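You operate a simulated robot arm through the tools that you are given. There is no shell and no other tool.

The job below is to be done with a simulated robot arm. You get a single attempt, and the scene is never put back.

TASK
Seat the black, blue and green gaskets in the wells that fit them.
Fine: black SMALL, blue MEDIUM, green LARGE; the white gasket goes from its well into the drip tray; nothing dropped, broken or left on.
Where things are to end (x, y in the base frame): white gasket within 6 cm of [46, 25].

It is judged by the outcome, as a careful person would: the job done as asked, and still so three seconds after it is handed in. It fails if anything else is knocked over, pushed out of place, dropped, spilled or broken.

THE ROBOT
A 7-joint arm with a two-finger parallel gripper, fixed in place. Base frame: the origin is at the foot of the arm, x ahead of it, y to its left, z up; the work surface is at about z = 85. Units: cm, degrees, N and s.
With the tool pointing down near the work surface it reaches from about 30 to 70 cm from the base axis. Its first joint turns from -66.0 to 66.0 degrees. Payload 1.57 kg.
The TCP is the grasp point between the finger pads, 3 cm short of the fingertips. In the tool frame z runs along the fingers and y along their closing line. Largest opening 11 cm; finger width 2.4, thickness 1.2; the body of the gripper, 4.8 by 11.2 cm, starts 7.8 cm behind the TCP.
Orientation is that of the tool frame in the base frame, as a unit quaternion [w, x, y, z]. With the fingers straight down and closing along the base's y, the tool's x points along the base's -x, its y along +y and its z along -z.

THE INTERFACE
- The arm moves only by the tool move_arm. Its argument "targets" is a list of rows, each a list of 6 numbers: the shift along the base's x, y, z in cm, then the turn, a rotation vector about the base's x, y, z in degrees. In form: [[tx, ty, tz, wx, wy, wz], ...]. A call has 1 to 20 rows; each row shifts and turns the commanded pose from where the row before left it. "claw" is the gripper command, from -1 (shut) to 1 (fully open), values between in proportion, set as the call begins (left out, the last holds). A row lasts 0.2 s, in which the tool goes at most 5 cm and 8.6 degrees; a call with a longer step from one row to the next is refused whole, and so is a gripper value outside its range. Where a pose cannot be reached the arm comes as near as it can. A force on the tool above 40 N (or 10 N above the force at the start of the call, whichever is more), or a blocked arm, ends the call early, and 0.2 s more pass. The fingers move at their own pace (about 10.8 cm/s each) and stop on an object; they squeeze with about 30 N. The grip force told is the motor's: it shows also when the fingers shut on nothing. Time passes only in rows, and 0.2 s behind the last, so rows that do not move let the fingers close. It gives the time, the measured TCP pose, the force on the tool (base axes), the opening and the grip force at its end, in the units of the frame above (readings bear some noise), with the torque about the TCP (base axes, N m) and any sound that the robot's microphone picked up.
- Cameras (640 x 400 px; columns grow to the right, rows downward): "scene" is fixed at [16.71, -38.09, 140.1]; the picture's right is [0.78, -0.63, 0.00], its down [-0.41, -0.50, -0.76] and it looks along [0.48, 0.59, -0.65] (base axes); focal length 273 px, centre (320, 200). "wrist" rides on the gripper at [7, 1.6, -14.1] in the tool frame; the picture's right is [-0.23, 0.97, 0.00], its down [-0.86, -0.20, -0.48] and it looks along [-0.47, -0.11, 0.88] (tool axes); focal length 222 px, centre (320, 200). There is no depth. A picture from a camera that has moved, and an enlarged one, comes with that camera's place and axes in the base frame and with its lens. The place of the scene camera against the robot may be out by one fixed shift of up to 1.8 cm in any direction.
- get_image(camera): a new picture of that camera. No time passes.
- enlarge(camera, box): a new picture of the part [left, top, right, bottom] of that camera's present view, enlarged. No time passes.
- hand_in(): hands the job in; it is judged then, once.

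Nothing tells you positions but the pictures and the camera data. Unless the task says otherwise, let go and move clear before handing in.

The tools are called after ">>>" as a command line: name --pt "numbers of a row" for each row, then --argument value for the rest, lists and objects as JSON in quotes. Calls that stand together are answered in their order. move_arm: Moves the arm, as the interface text tells. Its arguments: {"type":"object","properties":{"targets":{"type":"array"},"claw":{"type":"number"}},"required":["targets"]} The other tools are called the same way: get_image (camera) takes a picture; enlarge (camera, box) takes an enlarged picture of a part of a camera's view; hand_in () hands the job in.

At the start:

```text
t: 0.0
tcp_pos: [41.79, 1.83, 117.02]
orientation: [0.0, 0.0, 1.0, 0.0]
ft_force: [-0.2, -1.1, 0.1]
ft_torque: [0.0, -0.03, 0.03]
opening: 10.98
finger_force: 0.0
```

scene: 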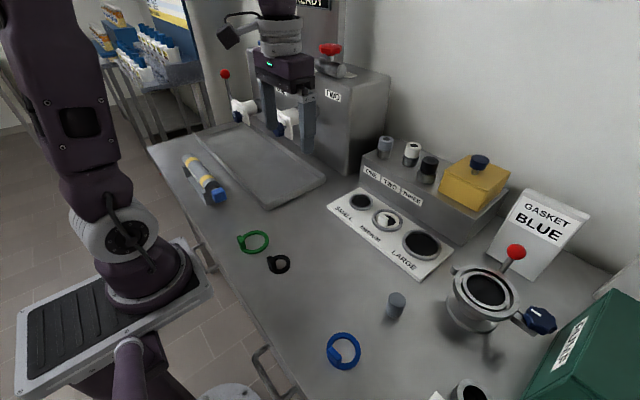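
wrist: 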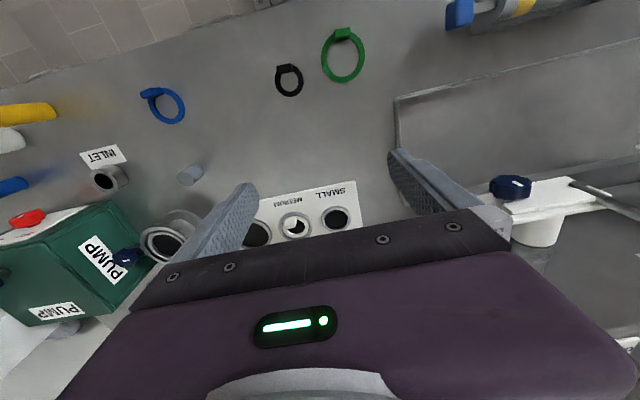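

I see a plate with three wells (SMALL, MEDIUM, LARGE), a white gasket apparently in the medium well, and black, green and blue gaskets lying on the bench; the drip tray is the sunken panel at the left. I'll look closer before moving.

>>> enlarge --camera "scene" --box '[320, 170, 480, 290]'

>>> enlarge --camera "scene" --box '[220, 210, 380, 380]'

>>> enlarge --camera "wrist" --box '[120, 10, 400, 260]'

>>> enlarge --camera "scene" --box '[140, 80, 340, 220]'

```text
3.33 times, centred on (400, 230) of scene
camera zoom: at [16.71, -38.09, 140.1], right [0.78, -0.63, 0.0], down [-0.41, -0.5, -0.76], along [0.48, 0.59, -0.65], focal length 910 px, centre (53, 100)
```

zoom: 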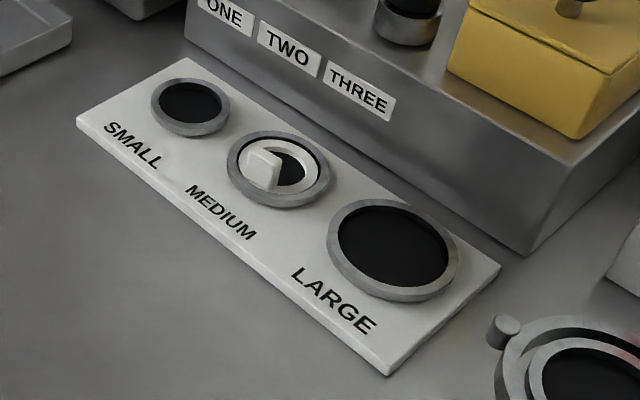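

```text
2.35 times, centred on (300, 295) of scene
camera zoom: at [16.71, -38.09, 140.1], right [0.78, -0.63, 0.0], down [-0.41, -0.5, -0.76], along [0.48, 0.59, -0.65], focal length 642 px, centre (367, -24)
```

zoom: 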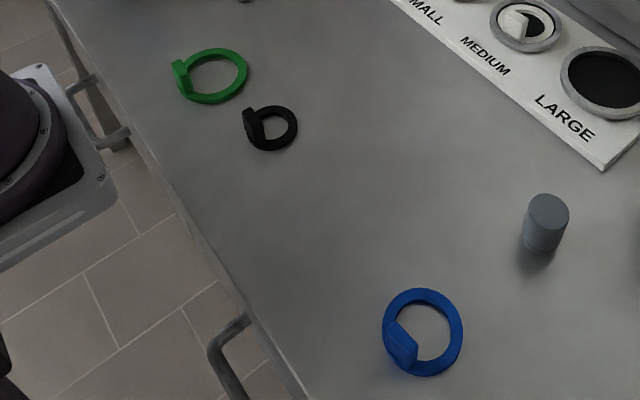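

```text
1.60 times, centred on (260, 135) of wrist
camera zoom: at [34.93, 3.42, 131.07], right [0.23, 0.97, 0.0], down [0.86, -0.2, 0.48], along [0.47, -0.11, -0.88], focal length 355 px, centre (416, 304)
```

zoom: 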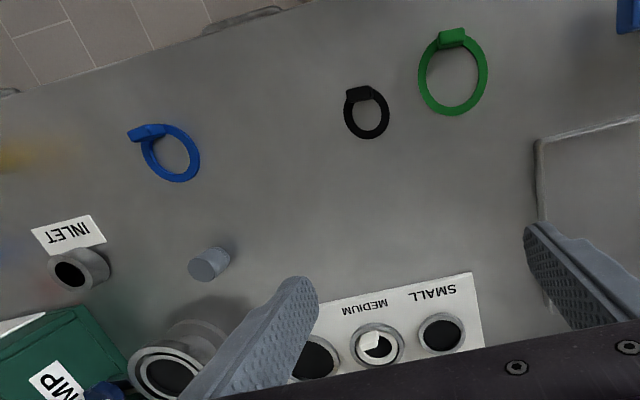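

```text
2.86 times, centred on (240, 150) of scene
camera zoom: at [16.71, -38.09, 140.1], right [0.78, -0.63, 0.0], down [-0.41, -0.5, -0.76], along [0.48, 0.59, -0.65], focal length 780 px, centre (549, 343)
```

zoom: 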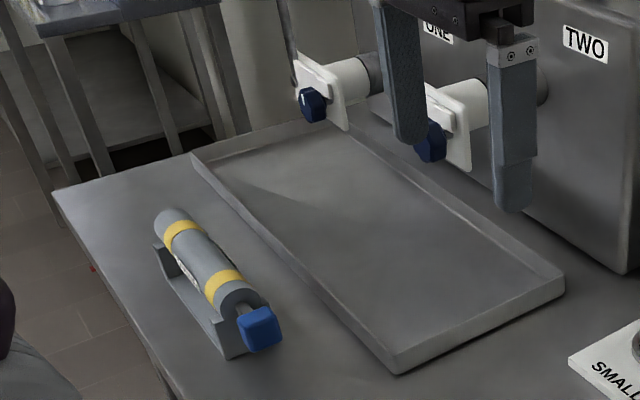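

The tabs on the gaskets look like the grasp points. I estimate the wells near x≈64, y≈0 / -9.5 / -19.5, and the gaskets near (32.5, 8) green, (34, -2) black and (32.7, -25.7) blue; I'll bring the wrist camera closer to the wells to measure them better.

>>> move_arm --pt "2.4 -1.8 -2 0 0 0" --pt "2.4 -1.8 -2 0 0 0" --pt "2.4 -1.8 -2 0 0 0" --pt "2.4 -1.8 -2 0 0 0" --pt "2.4 -1.6 -2 0 0 0" --pt "0 0 0 0 0 0" --pt "0 0 0 0 0 0" --claw 1

>>> get_image --camera "wrist"

>>> enlarge --camera "wrist" --box '[200, 80, 440, 230]'

```text
t: 1.6
tcp_pos: [53.86, -7.16, 106.93]
orientation: [0.0, 0.0, 1.0, 0.0]
ft_force: [-1.0, -0.3, -0.5]
ft_torque: [-0.01, -0.03, 0.01]
opening: 11.0
finger_force: 0.1
```

```text
taken
camera wrist: at [46.93, -5.48, 121.07], right [0.23, 0.97, 0.0], down [0.86, -0.2, 0.48], along [0.47, -0.11, -0.88], focal length 222 px, centre (320, 200)
```

wrist: 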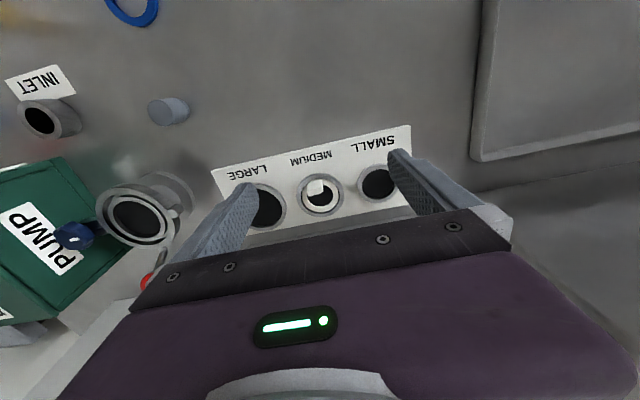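

```text
2.67 times, centred on (320, 155) of wrist
camera zoom: at [46.93, -5.48, 121.07], right [0.23, 0.97, 0.0], down [0.86, -0.2, 0.48], along [0.47, -0.11, -0.88], focal length 592 px, centre (320, 320)
```

zoom: 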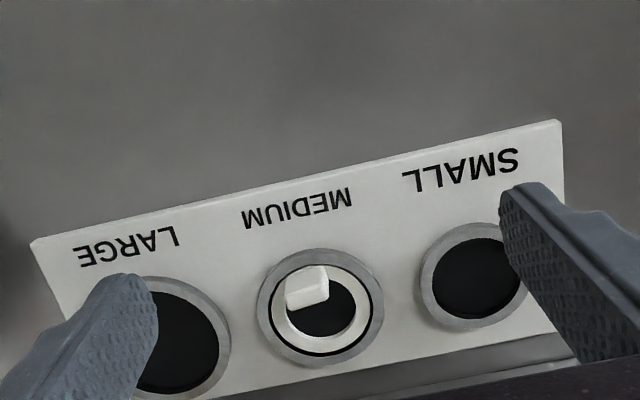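

The white gasket sits in the MEDIUM well with its tab on the robot's side. I'll zoom further to determine tab shape and direction.

>>> enlarge --camera "wrist" --box '[280, 165, 360, 225]'

>>> enlarge --camera "scene" --box '[360, 195, 420, 240]'

>>> enlarge --camera "scene" --box '[225, 220, 305, 280]'

>>> enlarge --camera "scene" --box '[310, 320, 380, 375]'

```text
6.67 times, centred on (320, 195) of wrist
camera zoom: at [46.93, -5.48, 121.07], right [0.23, 0.97, 0.0], down [0.86, -0.2, 0.48], along [0.47, -0.11, -0.88], focal length 1481 px, centre (320, 233)
```

zoom: 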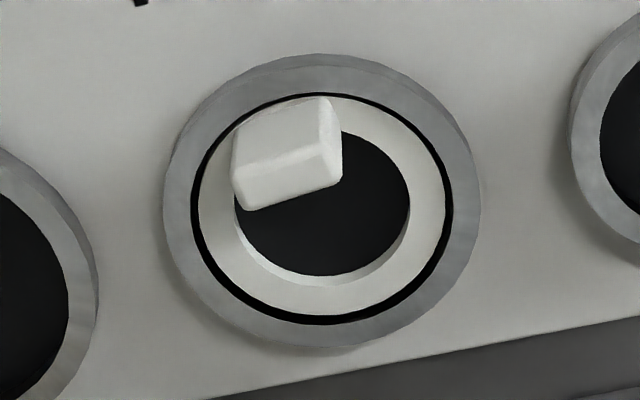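

```text
8.89 times, centred on (390, 218) of scene
camera zoom: at [16.71, -38.09, 140.1], right [0.78, -0.63, 0.0], down [-0.41, -0.5, -0.76], along [0.48, 0.59, -0.65], focal length 2426 px, centre (-302, 44)
```

zoom: 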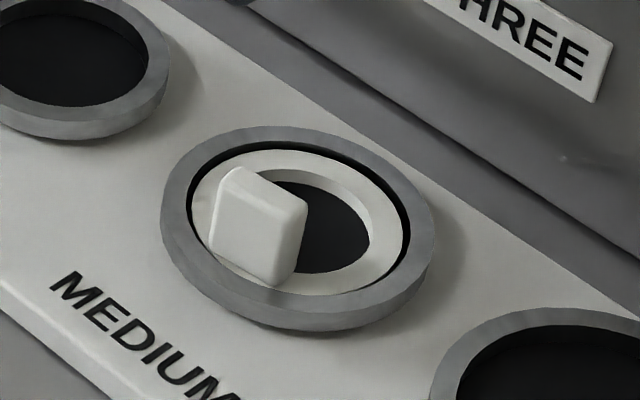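

```text
6.67 times, centred on (265, 250) of scene
camera zoom: at [16.71, -38.09, 140.1], right [0.78, -0.63, 0.0], down [-0.41, -0.5, -0.76], along [0.48, 0.59, -0.65], focal length 1819 px, centre (687, -133)
```

zoom: 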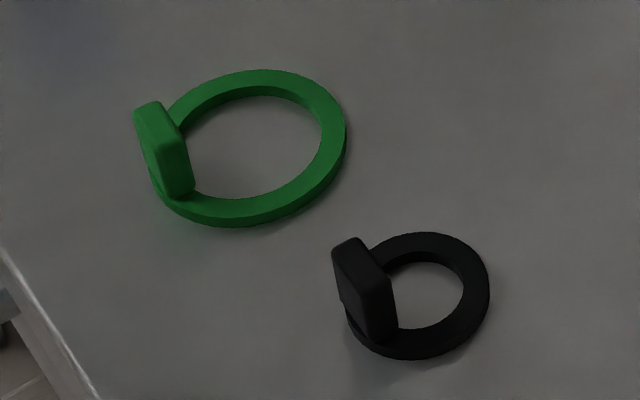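

```text
7.27 times, centred on (345, 348) of scene
camera zoom: at [16.71, -38.09, 140.1], right [0.78, -0.63, 0.0], down [-0.41, -0.5, -0.76], along [0.48, 0.59, -0.65], focal length 1985 px, centre (138, -873)
```

zoom: 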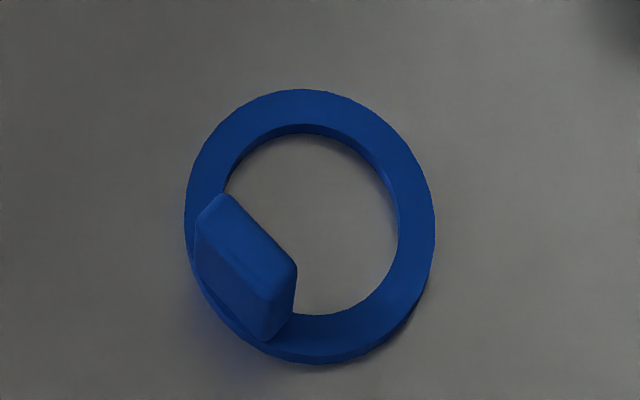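

The tab on the white gasket is a block about 1 cm thick (radially) and 2.3 cm wide, on the ring's robot side; I plan to pinch it across its thin direction. I'll turn the tool about -82° around z in free air to bring the closing line along x, and check that the wrist can do it.

>>> move_arm --pt "0 0.5 0 0 0 -8.2" --pt "0 0.5 0 0 0 -8.2" --pt "0 0.5 0 0 0 -8.2" --pt "0 0.5 0 0 0 -8.2" --pt "0 0.5 0 0 0 -8.2" --pt "0 0.5 0 0 0 -8.2" --pt "0 0.5 0 0 0 -8.2" --pt "0 0.5 0 0 0 -8.2" --pt "0 0.5 0 0 0 -8.2" --pt "0 0.5 0 0 0 -8.2" --pt "0 0 0 0 0 0" --pt "0 0 0 0 0 0" --claw 1

>>> get_image --camera "wrist"

>>> get_image --camera "scene"

```text
t: 4.2
tcp_pos: [53.84, -2.03, 106.99]
orientation: [0.0, 0.657, 0.754, 0.0]
ft_force: [-1.0, -1.2, 0.0]
ft_torque: [0.0, -0.02, -0.02]
opening: 11.0
finger_force: 0.2
```

```text
taken
camera wrist: at [54.55, 5.12, 121.08], right [1.0, -0.09, 0.0], down [-0.08, -0.87, 0.48], along [-0.04, -0.48, -0.88], focal length 222 px, centre (320, 200)
```

wrist: 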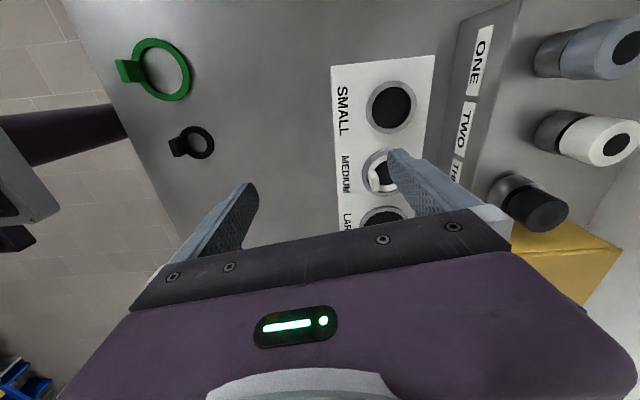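

```text
taken
```

scene: 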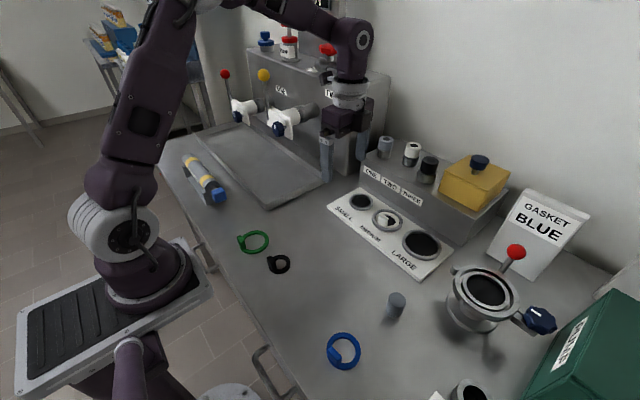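

The turn works. Now I'll move to look at the white gasket from closer, hovering above the SMALL well side with the fingers well above the plate.

>>> move_arm --pt "2.4 0.4 -1.7 0 0 0" --pt "2.4 0.4 -1.7 0 0 0" --pt "2.4 0.4 -1.7 0 0 0" --pt "2.4 0.4 -1.7 0 0 0" --pt "0 0 0 0 0 0" --pt "0 0 0 0 0 0" --claw 1

>>> get_image --camera "wrist"

>>> enlarge --camera "wrist" --box '[240, 100, 400, 220]'

```text
t: 5.6
tcp_pos: [63.55, -0.59, 100.19]
orientation: [0.0, 0.656, 0.754, 0.0]
ft_force: [0.9, -0.4, -0.5]
ft_torque: [0.0, -0.02, -0.02]
opening: 10.99
finger_force: 0.1
```

```text
taken
camera wrist: at [64.22, 6.68, 114.25], right [1.0, -0.09, 0.0], down [-0.08, -0.87, 0.48], along [-0.04, -0.48, -0.88], focal length 222 px, centre (320, 200)
```

wrist: 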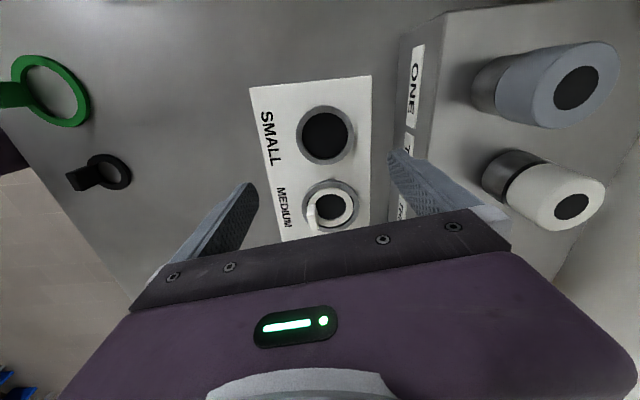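

```text
3.33 times, centred on (320, 160) of wrist
camera zoom: at [64.22, 6.68, 114.25], right [1.0, -0.09, 0.0], down [-0.08, -0.87, 0.48], along [-0.04, -0.48, -0.88], focal length 740 px, centre (320, 333)
```

zoom: 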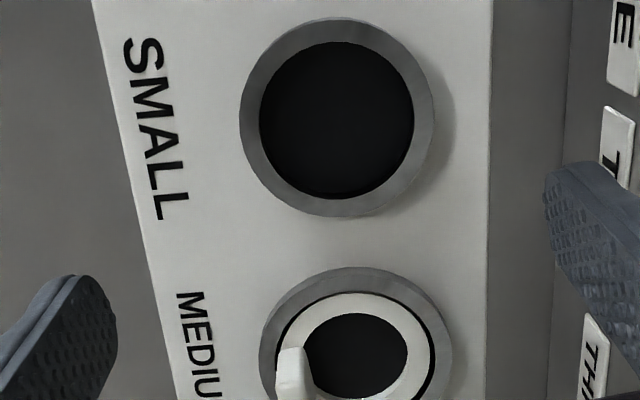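

I see the small well clearly (centre ≈ (64.3, 0.7)); I'll back off in +y by 4 cm so that the medium well with the white gasket moves into clear view.

>>> move_arm --pt "0 2 -1 0 0 0" --pt "0 2 -1 0 0 0" --pt "0 0 0 0 0 0" --pt "0 0 0 0 0 0" --claw 1

>>> enlarge --camera "wrist" --box '[240, 80, 400, 220]'

>>> enlarge --camera "wrist" --box '[280, 130, 380, 205]'

```text
t: 6.6
tcp_pos: [63.4, 3.56, 98.05]
orientation: [0.001, 0.656, 0.755, 0.0]
ft_force: [-0.9, -0.6, -0.1]
ft_torque: [-0.01, 0.01, -0.01]
opening: 11.02
finger_force: 0.0
```

```text
2.86 times, centred on (320, 150) of wrist
camera zoom: at [64.19, 10.72, 112.21], right [1.0, -0.09, 0.0], down [-0.08, -0.87, 0.48], along [-0.04, -0.48, -0.88], focal length 635 px, centre (320, 343)
```

zoom: 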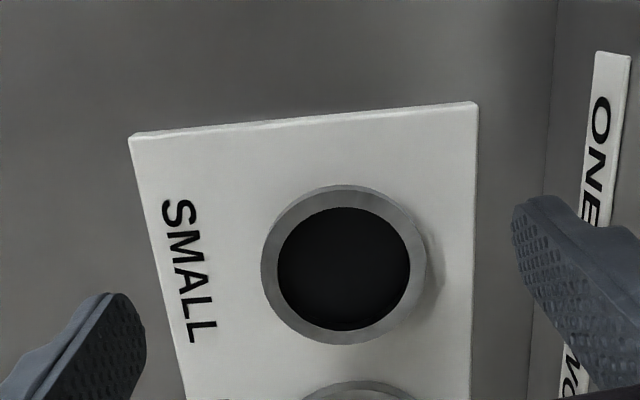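

```text
5.33 times, centred on (330, 168) of wrist
camera zoom: at [64.19, 10.72, 112.21], right [1.0, -0.09, 0.0], down [-0.08, -0.87, 0.48], along [-0.04, -0.48, -0.88], focal length 1185 px, centre (267, 373)
```

zoom: 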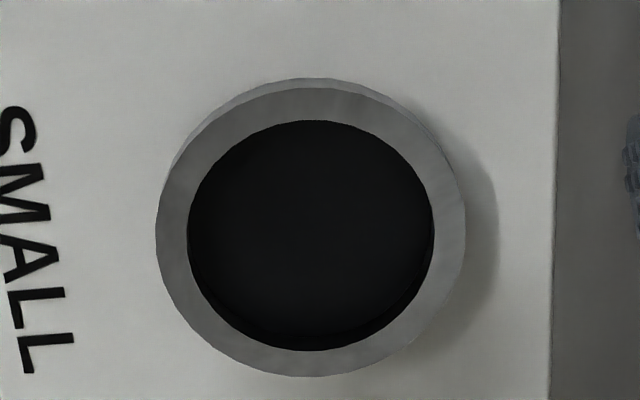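

I went the wrong way for the view, though it gave a good look at the small well. I'll move to y≈-6.5 so that the medium well and white tab sit mid-image.

>>> move_arm --pt "0 -2 0 0 0 0" --pt "0 -2 0 0 0 0" --pt "0 -2 0 0 0 0" --pt "0 -2 0 0 0 0" --pt "0 -2 0 0 0 0" --pt "0 0 0 0 0 0" --pt "0 0 0 0 0 0" --claw 1

>>> enlarge --camera "wrist" --box '[240, 80, 400, 240]'

>>> enlarge --camera "wrist" --box '[280, 130, 380, 205]'

```text
t: 8.2
tcp_pos: [63.46, -6.51, 98.07]
orientation: [0.0, 0.657, 0.754, 0.0]
ft_force: [0.6, 0.1, 0.4]
ft_torque: [0.01, 0.03, 0.02]
opening: 11.01
finger_force: 0.0
```

```text
2.50 times, centred on (320, 160) of wrist
camera zoom: at [64.18, 0.71, 112.27], right [1.0, -0.09, 0.0], down [-0.08, -0.87, 0.48], along [-0.04, -0.48, -0.88], focal length 555 px, centre (320, 300)
```

zoom: 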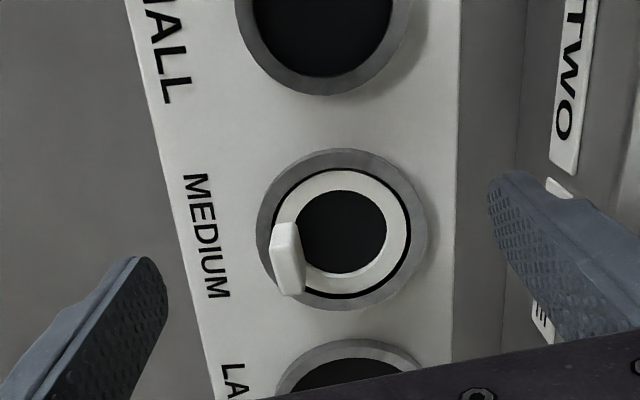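

```text
5.33 times, centred on (330, 168) of wrist
camera zoom: at [64.18, 0.71, 112.27], right [1.0, -0.09, 0.0], down [-0.08, -0.87, 0.48], along [-0.04, -0.48, -0.88], focal length 1185 px, centre (267, 373)
```

zoom: 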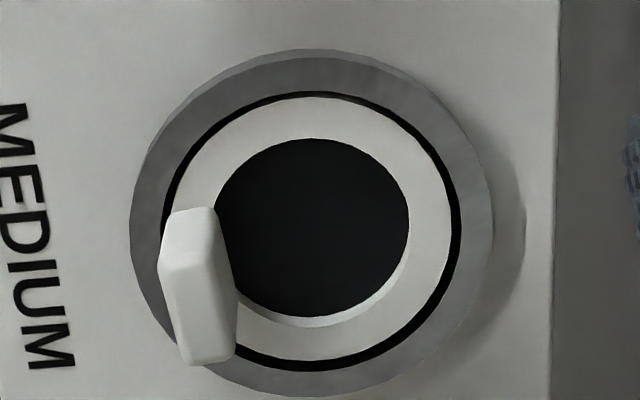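

The white tab's top is at about (61.9, -9.8, 90) and the medium well centre at (64.3, -9.5), rim at z≈86.5. I'll go above the tab, align the yaw by a further -2.5°, narrow the fingers to about 5 cm and check.

>>> move_arm --pt "-0.5 -1.1 0 0 0 -0.8" --pt "-0.5 -1.1 0 0 0 -0.8" --pt "-0.6 -1.1 0 0 0 -0.9" --pt "0 0 -1 0 0 0" --pt "0 0 -1 0 0 0" --pt "0 0 0 0 0 0" --pt "0 0 0 0 0 0" --claw -0.1

>>> get_image --camera "wrist"

>>> enlarge --camera "wrist" --box '[260, 130, 380, 240]'

>>> enlarge --camera "scene" --box '[320, 150, 440, 260]'

```text
t: 9.8
tcp_pos: [61.78, -9.75, 96.18]
orientation: [0.001, 0.672, 0.74, 0.0]
ft_force: [-0.2, 0.6, 0.2]
ft_torque: [-0.02, 0.01, -0.01]
opening: 4.96
finger_force: 0.2
```

```text
taken
camera wrist: at [62.84, -2.6, 110.25], right [0.99, -0.13, 0.0], down [-0.12, -0.87, 0.48], along [-0.06, -0.47, -0.88], focal length 222 px, centre (320, 200)
```

wrist: 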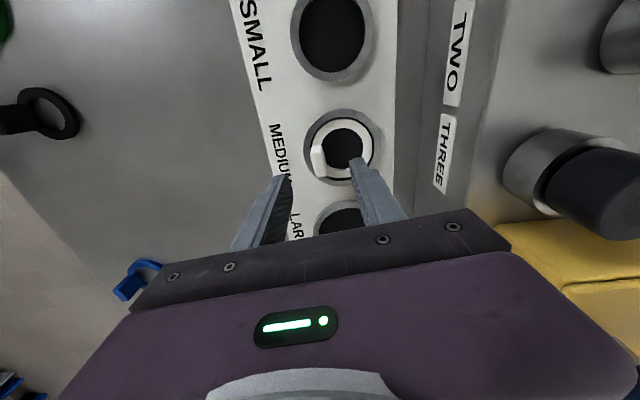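

```text
3.64 times, centred on (320, 185) of wrist
camera zoom: at [62.84, -2.6, 110.25], right [0.99, -0.13, 0.0], down [-0.12, -0.87, 0.48], along [-0.06, -0.47, -0.88], focal length 808 px, centre (320, 254)
```

zoom: 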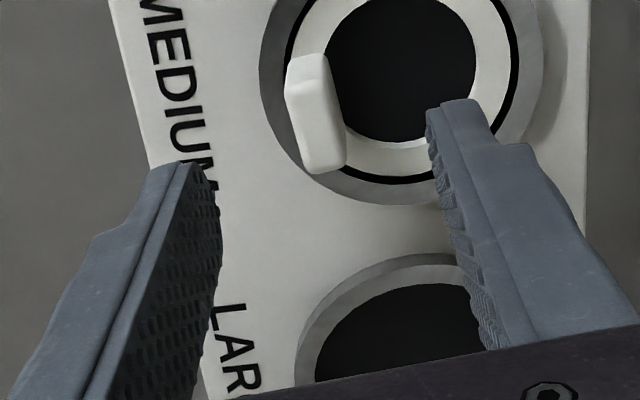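

```text
3.64 times, centred on (380, 205) of scene
camera zoom: at [16.71, -38.09, 140.1], right [0.78, -0.63, 0.0], down [-0.41, -0.5, -0.76], along [0.48, 0.59, -0.65], focal length 992 px, centre (102, 182)
```

zoom: 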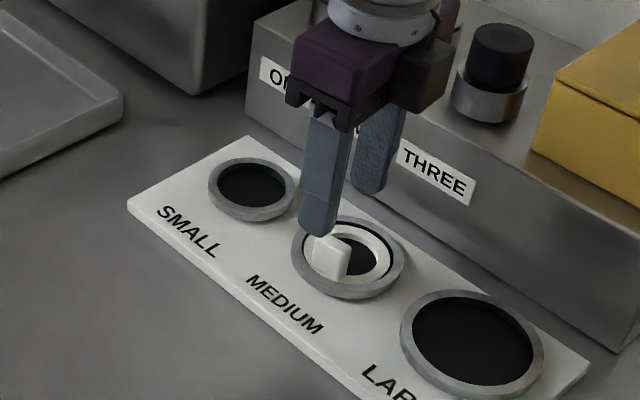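

Tab is centred between the fingers within about 1 mm. I'll descend until the fingertips are just above the rim (TCP z≈90.4), then close in a separate call.

>>> move_arm --pt "-0.1 0 -1 0 0 0" --pt "0 0 -1 0 0 0" --pt "0 0 -1 0 0 0" --pt "0 0 -1 0 0 0" --pt "0 0 -0.9 0 0 0" --pt "0 0 -0.8 0 0 0" --pt "0 0 0 0 0 0" --pt "0 0 0 0 0 0" --claw -0.1

>>> enlarge --camera "wrist" --box '[260, 130, 380, 240]'

>>> enlarge --camera "scene" --box '[350, 190, 430, 250]'

```text
t: 11.6
tcp_pos: [61.76, -9.84, 90.31]
orientation: [0.0, 0.673, 0.739, 0.0]
ft_force: [0.0, 0.6, 0.2]
ft_torque: [-0.01, 0.0, -0.01]
opening: 4.98
finger_force: 0.1
```

```text
3.64 times, centred on (320, 185) of wrist
camera zoom: at [62.76, -2.63, 104.54], right [0.99, -0.13, 0.0], down [-0.12, -0.87, 0.48], along [-0.06, -0.47, -0.88], focal length 808 px, centre (320, 254)
```

zoom: 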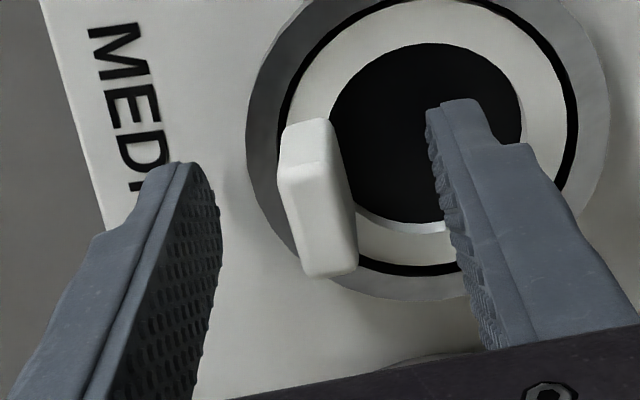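

```text
6.67 times, centred on (390, 220) of scene
camera zoom: at [16.71, -38.09, 140.1], right [0.78, -0.63, 0.0], down [-0.41, -0.5, -0.76], along [0.48, 0.59, -0.65], focal length 1819 px, centre (-147, 67)
```

zoom: 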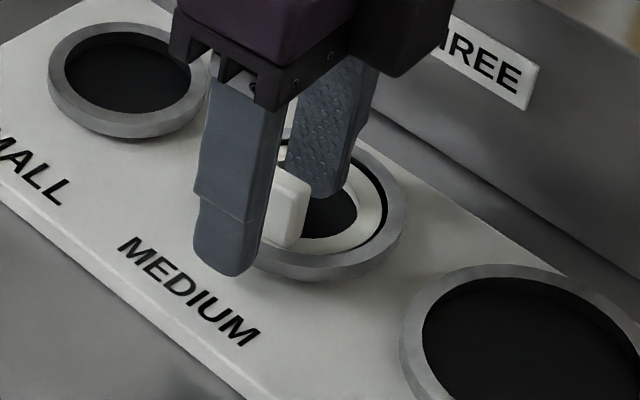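

The tab sits centred between the pads and the tips clear the rim. Closing the gripper now.

>>> move_arm --pt "0 0 0 0 0 0" --pt "0 0 0 0 0 0" --pt "0 0 0 0 0 0" --pt "0 0 0 0 0 0" --claw -1

>>> enlarge --camera "wrist" --box '[260, 130, 380, 240]'

```text
t: 12.6
tcp_pos: [61.75, -9.82, 90.35]
orientation: [0.0, 0.673, 0.74, -0.001]
ft_force: [0.7, -0.2, 0.3]
ft_torque: [0.0, 0.03, 0.01]
opening: 1.06
finger_force: 28.7
```

```text
3.64 times, centred on (320, 185) of wrist
camera zoom: at [62.76, -2.63, 104.55], right [0.99, -0.13, 0.0], down [-0.12, -0.87, 0.48], along [-0.06, -0.47, -0.88], focal length 808 px, centre (320, 254)
```

zoom: 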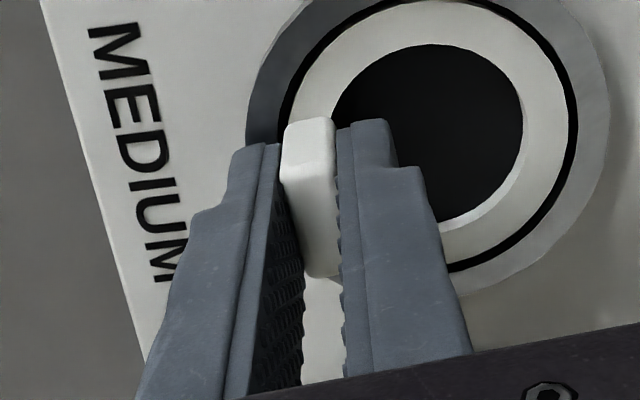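

Grip holds (1.06 cm, ~29 N). Lifting slowly straight up.

>>> move_arm --pt "0 0 0.4 0 0 0" --pt "0 0 0.6 0 0 0" --pt "0 0 1 0 0 0" --pt "0 0 1.5 0 0 0" --pt "0 0 2 0 0 0" --pt "0 0 2 0 0 0" --pt "0 0 2 0 0 0" --pt "0 0 0 0 0 0" --claw -1

>>> get_image --camera "wrist"

>>> enlarge --camera "wrist" --box '[260, 130, 380, 240]'

>>> get_image --camera "scene"

```text
t: 14.4
tcp_pos: [61.89, -9.78, 100.07]
orientation: [0.0, 0.672, 0.74, 0.0]
ft_force: [0.1, -0.8, 0.0]
ft_torque: [0.02, 0.01, 0.03]
opening: 1.09
finger_force: 28.0
```

```text
taken
camera wrist: at [62.8, -2.61, 114.15], right [0.99, -0.13, 0.0], down [-0.12, -0.87, 0.48], along [-0.06, -0.47, -0.88], focal length 222 px, centre (320, 200)
```

wrist: 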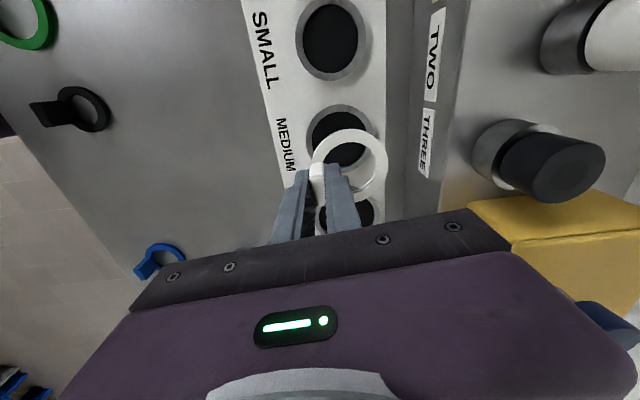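

```text
3.64 times, centred on (320, 185) of wrist
camera zoom: at [62.8, -2.61, 114.15], right [0.99, -0.13, 0.0], down [-0.12, -0.87, 0.48], along [-0.06, -0.47, -0.88], focal length 808 px, centre (320, 254)
```

zoom: 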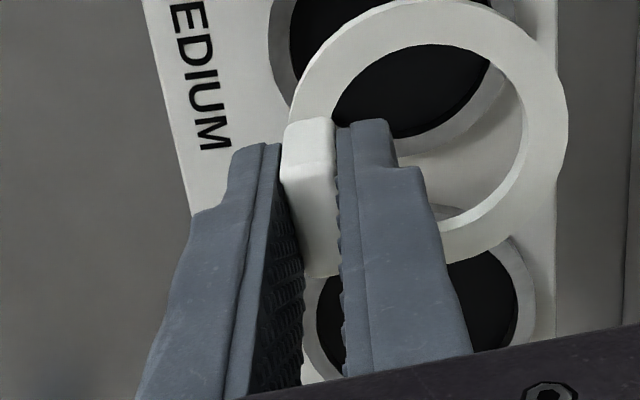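

```text
taken
```

scene: 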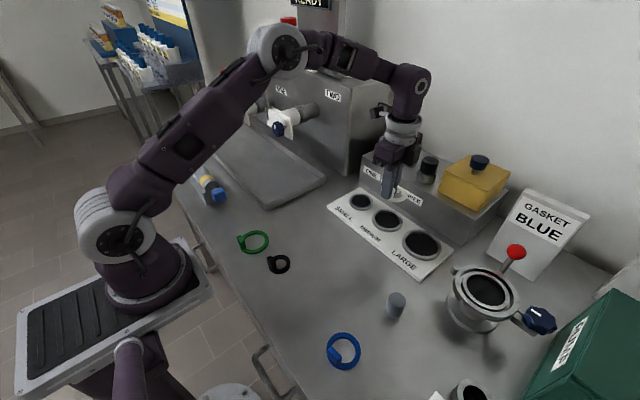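

The white gasket is held firmly and clear of the well. Now carrying it at height toward the tray, stopping short to look at the taps and tray walls first.

>>> move_arm --pt "-1.3 2.4 0.6 0 0 0" --pt "-1.3 2.6 0.6 0 0 0" --pt "-1.3 2.6 0.6 0 0 0" --pt "-1.3 2.6 0.6 0 0 0" --pt "-1.3 2.6 0.6 0 0 0" --pt "-1.3 2.6 0 0 0 0" --pt "-1.3 2.6 0 0 0 0" --pt "-1.3 2.6 0 0 0 0" --pt "-1.3 2.6 0 0 0 0" --pt "-1.3 2 0 0 0 0" --pt "0 0 0 0 0 0" --pt "0 0 0 0 0 0" --claw -1

>>> get_image --camera "wrist"

>>> get_image --camera "scene"

```text
t: 17.0
tcp_pos: [48.69, 15.5, 102.89]
orientation: [0.0, 0.673, 0.74, 0.0]
ft_force: [0.4, -0.6, -0.3]
ft_torque: [-0.02, 0.02, 0.0]
opening: 1.08
finger_force: 28.4
```

```text
taken
camera wrist: at [49.78, 22.62, 116.99], right [0.99, -0.13, 0.0], down [-0.12, -0.87, 0.48], along [-0.06, -0.47, -0.88], focal length 222 px, centre (320, 200)
```

wrist: 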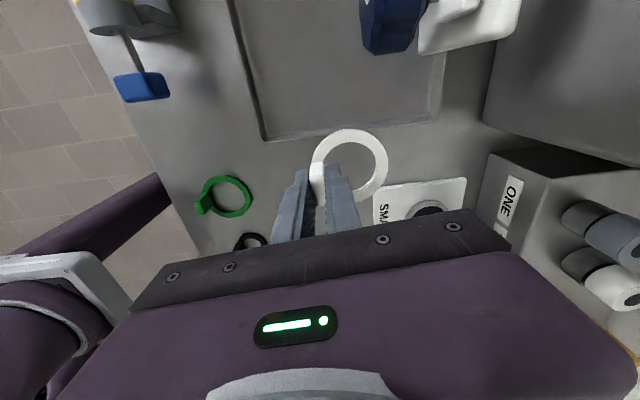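

```text
taken
```

scene: 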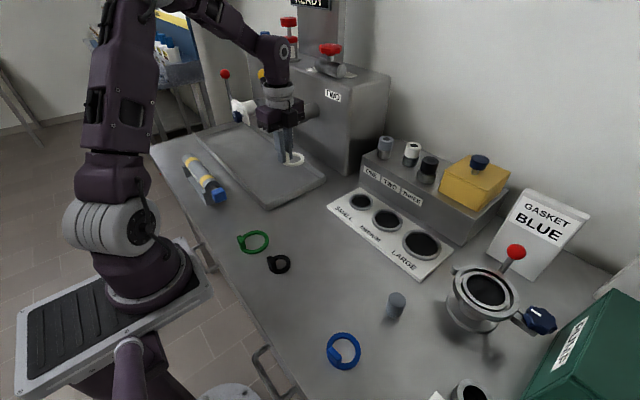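

The blue handle of tap TWO hangs over the tray close to the target, so I need its exact place before going in. Zooming on it and the tray edges.

>>> enlarge --camera "wrist" --box '[220, 0, 540, 160]'

>>> enlarge --camera "scene" --box '[210, 60, 370, 220]'

```text
2.00 times, centred on (380, 80) of wrist
camera zoom: at [49.78, 22.62, 116.99], right [0.99, -0.13, 0.0], down [-0.12, -0.87, 0.48], along [-0.06, -0.47, -0.88], focal length 444 px, centre (200, 440)
```

zoom: 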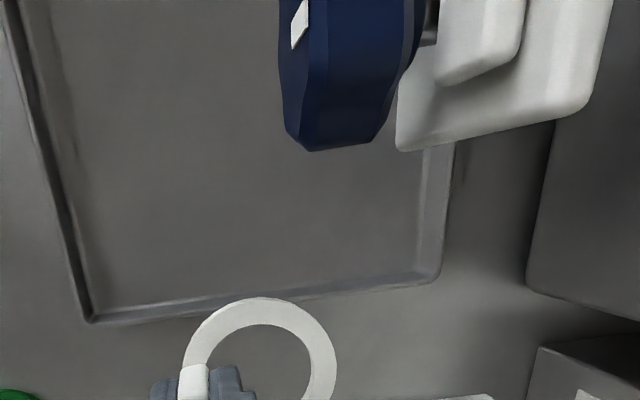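

```text
2.50 times, centred on (290, 140) of scene
camera zoom: at [16.71, -38.09, 140.1], right [0.78, -0.63, 0.0], down [-0.41, -0.5, -0.76], along [0.48, 0.59, -0.65], focal length 682 px, centre (395, 350)
```

zoom: 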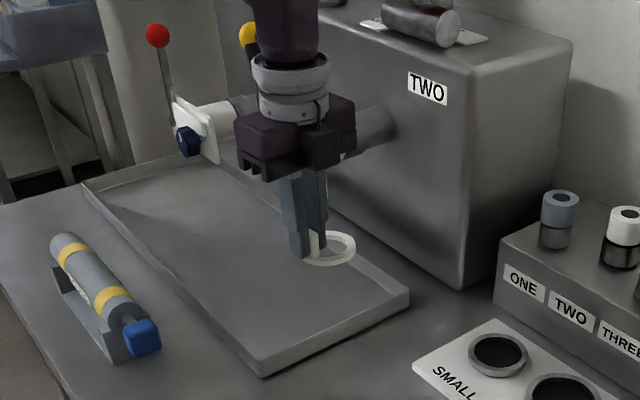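

The tap's blue handle occupies about x ≥ 52, y ≥ 23.4 at z≈100–107, and the tray's near corner is near (41.6, 16.6). I'll turn the tool back to the default yaw (tab toward -y, narrow side of the gripper facing the tap) away from the tap, then approach from the -y side.

>>> move_arm --pt "-0.3 -0.4 0 0 0 8.45" --pt "-0.3 -0.4 0 0 0 8.45" --pt "-0.3 -0.4 0 0 0 8.45" --pt "-0.3 -0.4 0 0 0 8.45" --pt "-0.3 -0.4 0 0 0 8.45" --pt "-0.3 -0.4 0 0 0 8.45" --pt "-0.3 -0.4 0 0 0 8.45" --pt "-0.3 -0.4 0 0 0 8.45" --pt "0 -0.4 0 0 0 8.45" --pt "0 -0.4 0 0 0 8.45" --pt "0 0 0 0 0 0" --pt "0 0 0 0 0 0" --claw -1

>>> get_image --camera "wrist"

>>> enlarge --camera "scene" --box '[180, 40, 380, 220]'

```text
t: 19.6
tcp_pos: [46.37, 11.45, 102.99]
orientation: [-0.001, 0.0, 1.0, 0.001]
ft_force: [1.0, 0.0, -0.5]
ft_torque: [-0.02, -0.04, -0.02]
opening: 1.08
finger_force: 28.3
```

```text
taken
camera wrist: at [39.45, 13.12, 117.05], right [0.23, 0.97, 0.0], down [0.86, -0.2, 0.48], along [0.47, -0.11, -0.88], focal length 222 px, centre (320, 200)
```

wrist: 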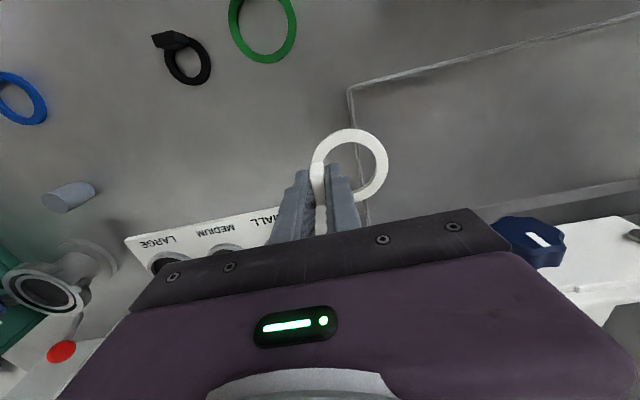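

```text
2.22 times, centred on (280, 130) of scene
camera zoom: at [16.71, -38.09, 140.1], right [0.78, -0.63, 0.0], down [-0.41, -0.5, -0.76], along [0.48, 0.59, -0.65], focal length 606 px, centre (409, 356)
```

zoom: 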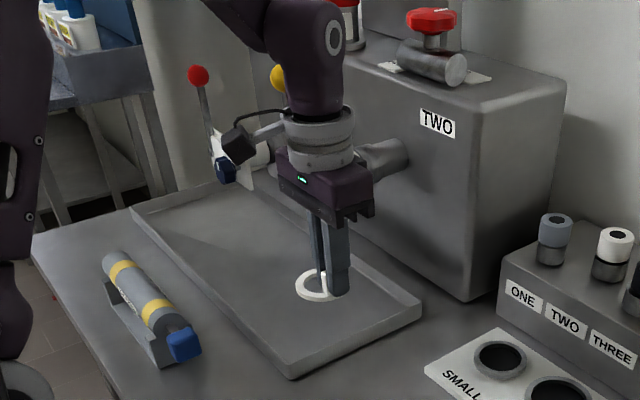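

Now at default yaw at (46.4, 11.5). The tap's handle is at x≥52, leaving >3 cm. I'll slide over the tray to y≈20.5 and down to z≈98, then check.

>>> move_arm --pt "0 1.8 -0.8 0 0 0" --pt "0 1.8 -0.8 0 0 0" --pt "0 1.8 -0.8 0 0 0" --pt "0 1.8 -0.8 0 0 0" --pt "0 1.8 -0.8 0 0 0" --pt "0 0 0 0 0 0" --pt "0 0 0 0 0 0" --claw -1

>>> get_image --camera "wrist"

>>> enlarge --camera "scene" --box '[180, 40, 380, 220]'

```text
t: 21.2
tcp_pos: [46.35, 20.4, 99.03]
orientation: [0.001, 0.001, 1.0, -0.001]
ft_force: [0.3, 0.2, -1.0]
ft_torque: [0.0, 0.01, 0.01]
opening: 1.1
finger_force: 28.9
```

```text
taken
camera wrist: at [39.42, 22.08, 113.07], right [0.23, 0.97, 0.0], down [0.86, -0.2, 0.48], along [0.47, -0.11, -0.88], focal length 222 px, centre (320, 200)
```

wrist: 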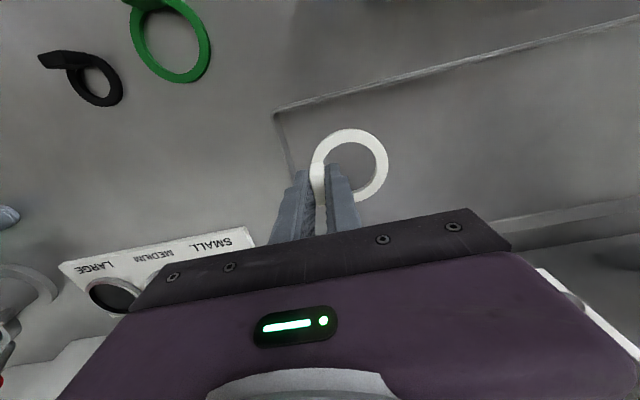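

```text
2.22 times, centred on (280, 130) of scene
camera zoom: at [16.71, -38.09, 140.1], right [0.78, -0.63, 0.0], down [-0.41, -0.5, -0.76], along [0.48, 0.59, -0.65], focal length 606 px, centre (409, 356)
```

zoom: 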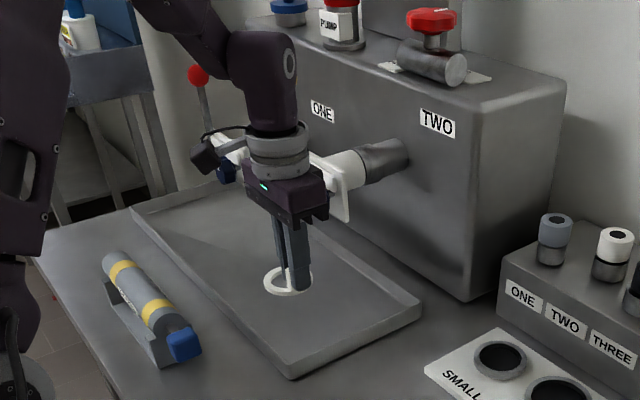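

Before going lower I want to be sure about the lever rods above the taps, which are hidden now. I'll rise and back off to get a high look at the taps (gasket still held).

>>> move_arm --pt "0 -0.5 2 0 0 0" --pt "0 -1 2.5 0 0 0" --pt "-1 -1 3 0 0 0" --pt "-2 -1.5 3 0 0 0" --pt "-2 -1.5 3 0 0 0" --pt "-2 -1.5 3 0 0 0" --pt "-2 -1 3 0 0 0" --pt "-1 0 3 0 0 0" --pt "0 0 0 0 0 0" --pt "0 0 0 0 0 0" --claw -1

>>> get_image --camera "wrist"

>>> enlarge --camera "scene" --box '[180, 40, 380, 220]'

```text
t: 23.4
tcp_pos: [36.29, 12.56, 121.46]
orientation: [0.0, 0.0, 1.0, 0.0]
ft_force: [0.6, 0.2, 0.1]
ft_torque: [0.0, 0.01, 0.02]
opening: 1.05
finger_force: 28.5
```

```text
taken
camera wrist: at [29.37, 14.15, 135.66], right [0.23, 0.97, 0.0], down [0.85, -0.2, 0.48], along [0.47, -0.11, -0.88], focal length 222 px, centre (320, 200)
```

wrist: 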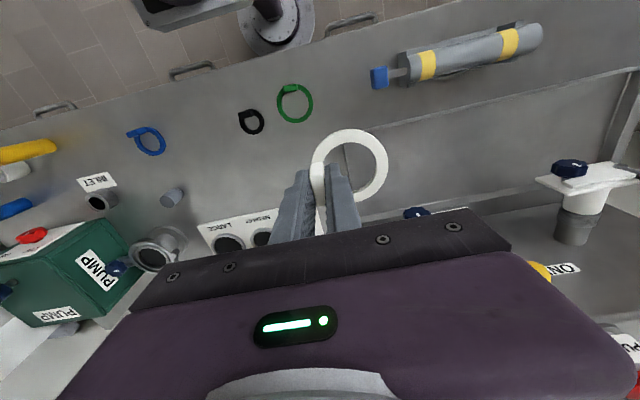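

```text
2.22 times, centred on (280, 130) of scene
camera zoom: at [16.71, -38.09, 140.1], right [0.78, -0.63, 0.0], down [-0.41, -0.5, -0.76], along [0.48, 0.59, -0.65], focal length 606 px, centre (409, 356)
```

zoom: 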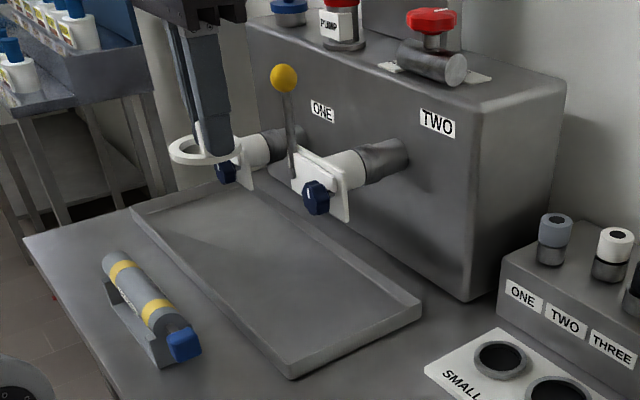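

The yellow-ball lever is at about (56.6, 36.7), far from my spot, and the blue knob front is near x≈52–53. The planned spot (46.3, 20.4) is clear; returning and going down.

>>> move_arm --pt "1 0 -3 0 0 0" --pt "2 1 -3 0 0 0" --pt "2 1.5 -3 0 0 0" --pt "2 1.5 -3 0 0 0" --pt "2 1.5 -3 0 0 0" --pt "1 1 -3 0 0 0" --pt "0 1 -2.5 0 0 0" --pt "0 0.5 -2 0 0 0" --pt "0 0 -2 0 0 0" --pt "0 0 -2 0 0 0" --pt "0 0 -1.5 0 0 0" --pt "0 0 0 0 0 0" --pt "0 0 0 0 0 0" --claw -1

>>> get_image --camera "wrist"

>>> enlarge --camera "scene" --box '[200, 80, 350, 220]'

```text
t: 26.2
tcp_pos: [46.24, 20.44, 93.49]
orientation: [0.0, 0.0, 1.0, -0.002]
ft_force: [-0.8, -0.9, 0.3]
ft_torque: [0.0, -0.01, 0.0]
opening: 1.07
finger_force: 27.8
```

```text
taken
camera wrist: at [39.41, 22.08, 107.52], right [0.23, 0.97, 0.0], down [0.86, -0.2, 0.48], along [0.47, -0.11, -0.88], focal length 222 px, centre (320, 200)
```

wrist: 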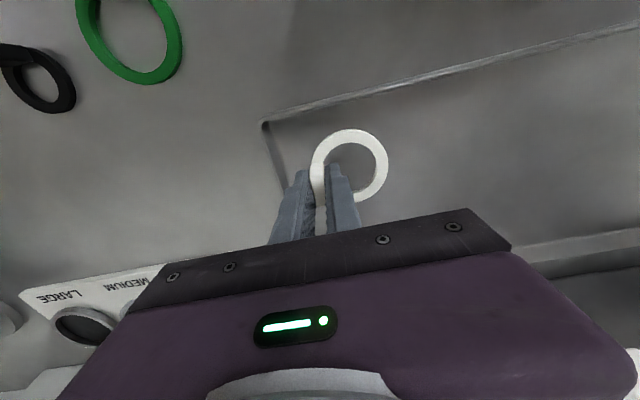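

```text
2.86 times, centred on (275, 150) of scene
camera zoom: at [16.71, -38.09, 140.1], right [0.78, -0.63, 0.0], down [-0.41, -0.5, -0.76], along [0.48, 0.59, -0.65], focal length 780 px, centre (449, 343)
```

zoom: 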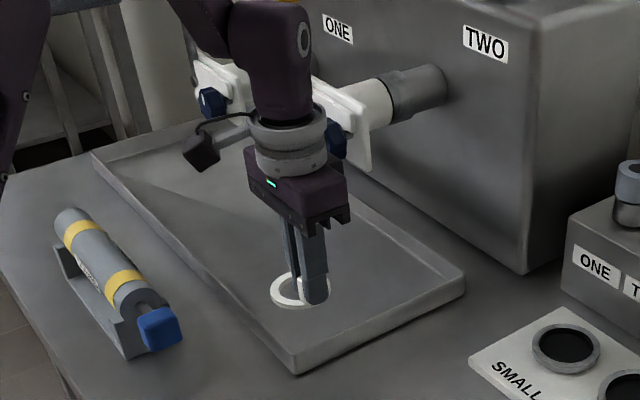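

All clear around the ring. Continuing down gently toward the tray floor.

>>> move_arm --pt "0 0 -0.6 0 0 0" --pt "0 0 -0.6 0 0 0" --pt "0 0 -0.6 0 0 0" --pt "0 0 -0.4 0 0 0" --pt "0 0 0 0 0 0" --pt "0 0 0 0 0 0" --claw -1

>>> enlarge --camera "scene" --box '[250, 140, 310, 190]'

>>> enlarge --camera "wrist" --box '[240, 100, 420, 240]'

```text
t: 27.6
tcp_pos: [46.47, 20.41, 91.22]
orientation: [0.0, 0.0, 1.0, 0.0]
ft_force: [-0.4, -0.2, -0.1]
ft_torque: [-0.01, -0.02, -0.01]
opening: 1.08
finger_force: 28.8
```

```text
8.00 times, centred on (280, 165) of scene
camera zoom: at [16.71, -38.09, 140.1], right [0.78, -0.63, 0.0], down [-0.41, -0.5, -0.76], along [0.48, 0.59, -0.65], focal length 2183 px, centre (640, 480)
```

zoom: 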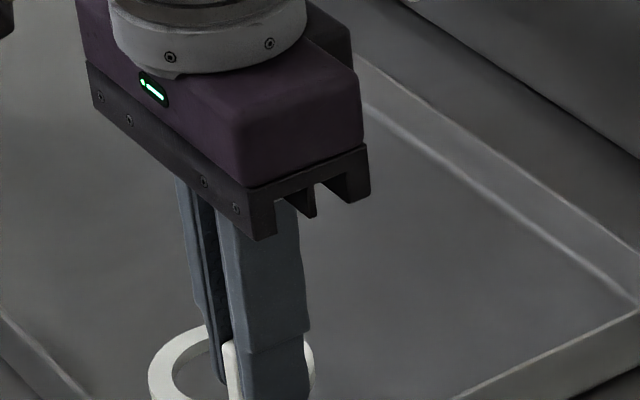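

```text
2.86 times, centred on (330, 170) of wrist
camera zoom: at [39.43, 22.12, 105.37], right [0.23, 0.97, 0.0], down [0.86, -0.2, 0.48], along [0.47, -0.11, -0.88], focal length 635 px, centre (291, 286)
```

zoom: 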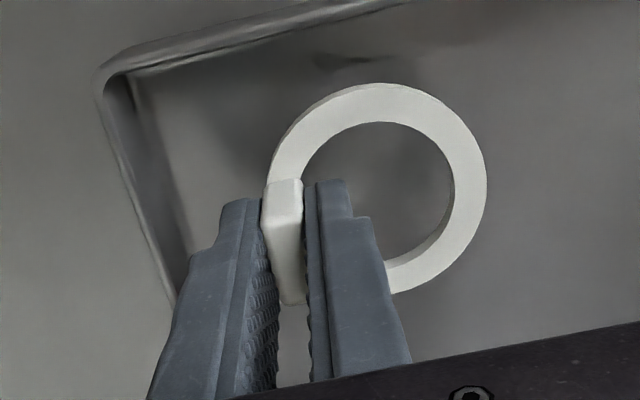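

No contact yet. I'll ease down in 2 mm steps until I feel the tray floor.

>>> move_arm --pt "0 0 -0.2 0 0 0" --pt "0 0 -0.2 0 0 0" --pt "0 0 -0.2 0 0 0" --pt "0 0 0 0 0 0" --claw -1

```text
t: 28.6
tcp_pos: [46.33, 20.47, 90.69]
orientation: [0.0, 0.0, 1.0, 0.0]
ft_force: [0.3, -0.6, 0.6]
ft_torque: [0.01, -0.02, 0.01]
opening: 1.09
finger_force: 28.5
```

>>> move_arm --pt "0 0 -0.15 0 0 0" --pt "0 0 -0.15 0 0 0" --pt "0 0 0 0 0 0" --claw -1

>>> enlarge --camera "wrist" --box '[240, 100, 420, 240]'

```text
t: 29.4
tcp_pos: [46.37, 20.47, 90.41]
orientation: [0.0, 0.0, 1.0, 0.0]
ft_force: [-0.7, -0.3, -0.3]
ft_torque: [-0.03, 0.02, -0.01]
opening: 1.09
finger_force: 28.1
```

```text
2.86 times, centred on (330, 170) of wrist
camera zoom: at [39.4, 22.12, 104.47], right [0.23, 0.97, 0.0], down [0.86, -0.2, 0.48], along [0.47, -0.11, -0.88], focal length 635 px, centre (291, 286)
```

zoom: 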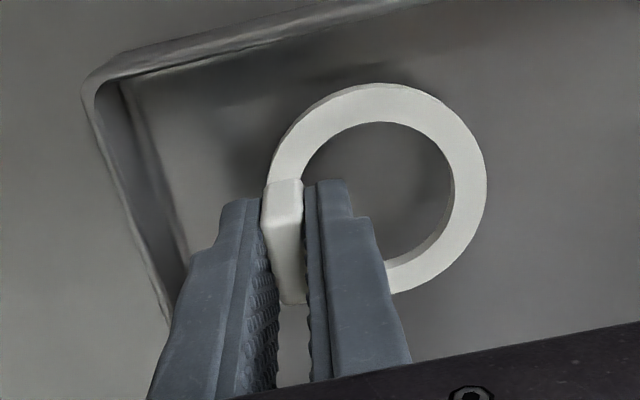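

Still no contact; continuing slowly.

>>> move_arm --pt "0 0 -0.12 0 0 0" --pt "0 0 -0.12 0 0 0" --pt "0 0 -0.12 0 0 0" --pt "0 0 0 0 0 0" --claw -1

```text
t: 30.4
tcp_pos: [46.45, 20.49, 90.04]
orientation: [0.0, -0.001, 1.0, 0.0]
ft_force: [-0.1, 0.6, -0.6]
ft_torque: [-0.03, 0.04, 0.0]
opening: 1.08
finger_force: 28.9
```

>>> move_arm --pt "0 0 -0.12 0 0 0" --pt "0 0 -0.12 0 0 0" --pt "0 0 -0.12 0 0 0" --pt "0 0 0 0 0 0" --claw -1

>>> enlarge --camera "wrist" --box '[240, 100, 420, 240]'

```text
t: 31.4
tcp_pos: [46.24, 20.49, 89.6]
orientation: [0.001, 0.0, 1.0, 0.0]
ft_force: [0.0, 0.7, -0.3]
ft_torque: [0.04, 0.0, -0.04]
opening: 1.05
finger_force: 28.1
```

```text
2.86 times, centred on (330, 170) of wrist
camera zoom: at [39.43, 22.09, 103.74], right [0.23, 0.97, 0.0], down [0.86, -0.2, 0.48], along [0.47, -0.11, -0.88], focal length 635 px, centre (291, 286)
```

zoom: 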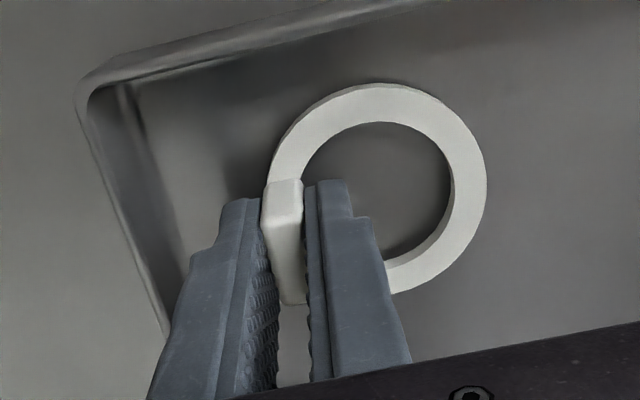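

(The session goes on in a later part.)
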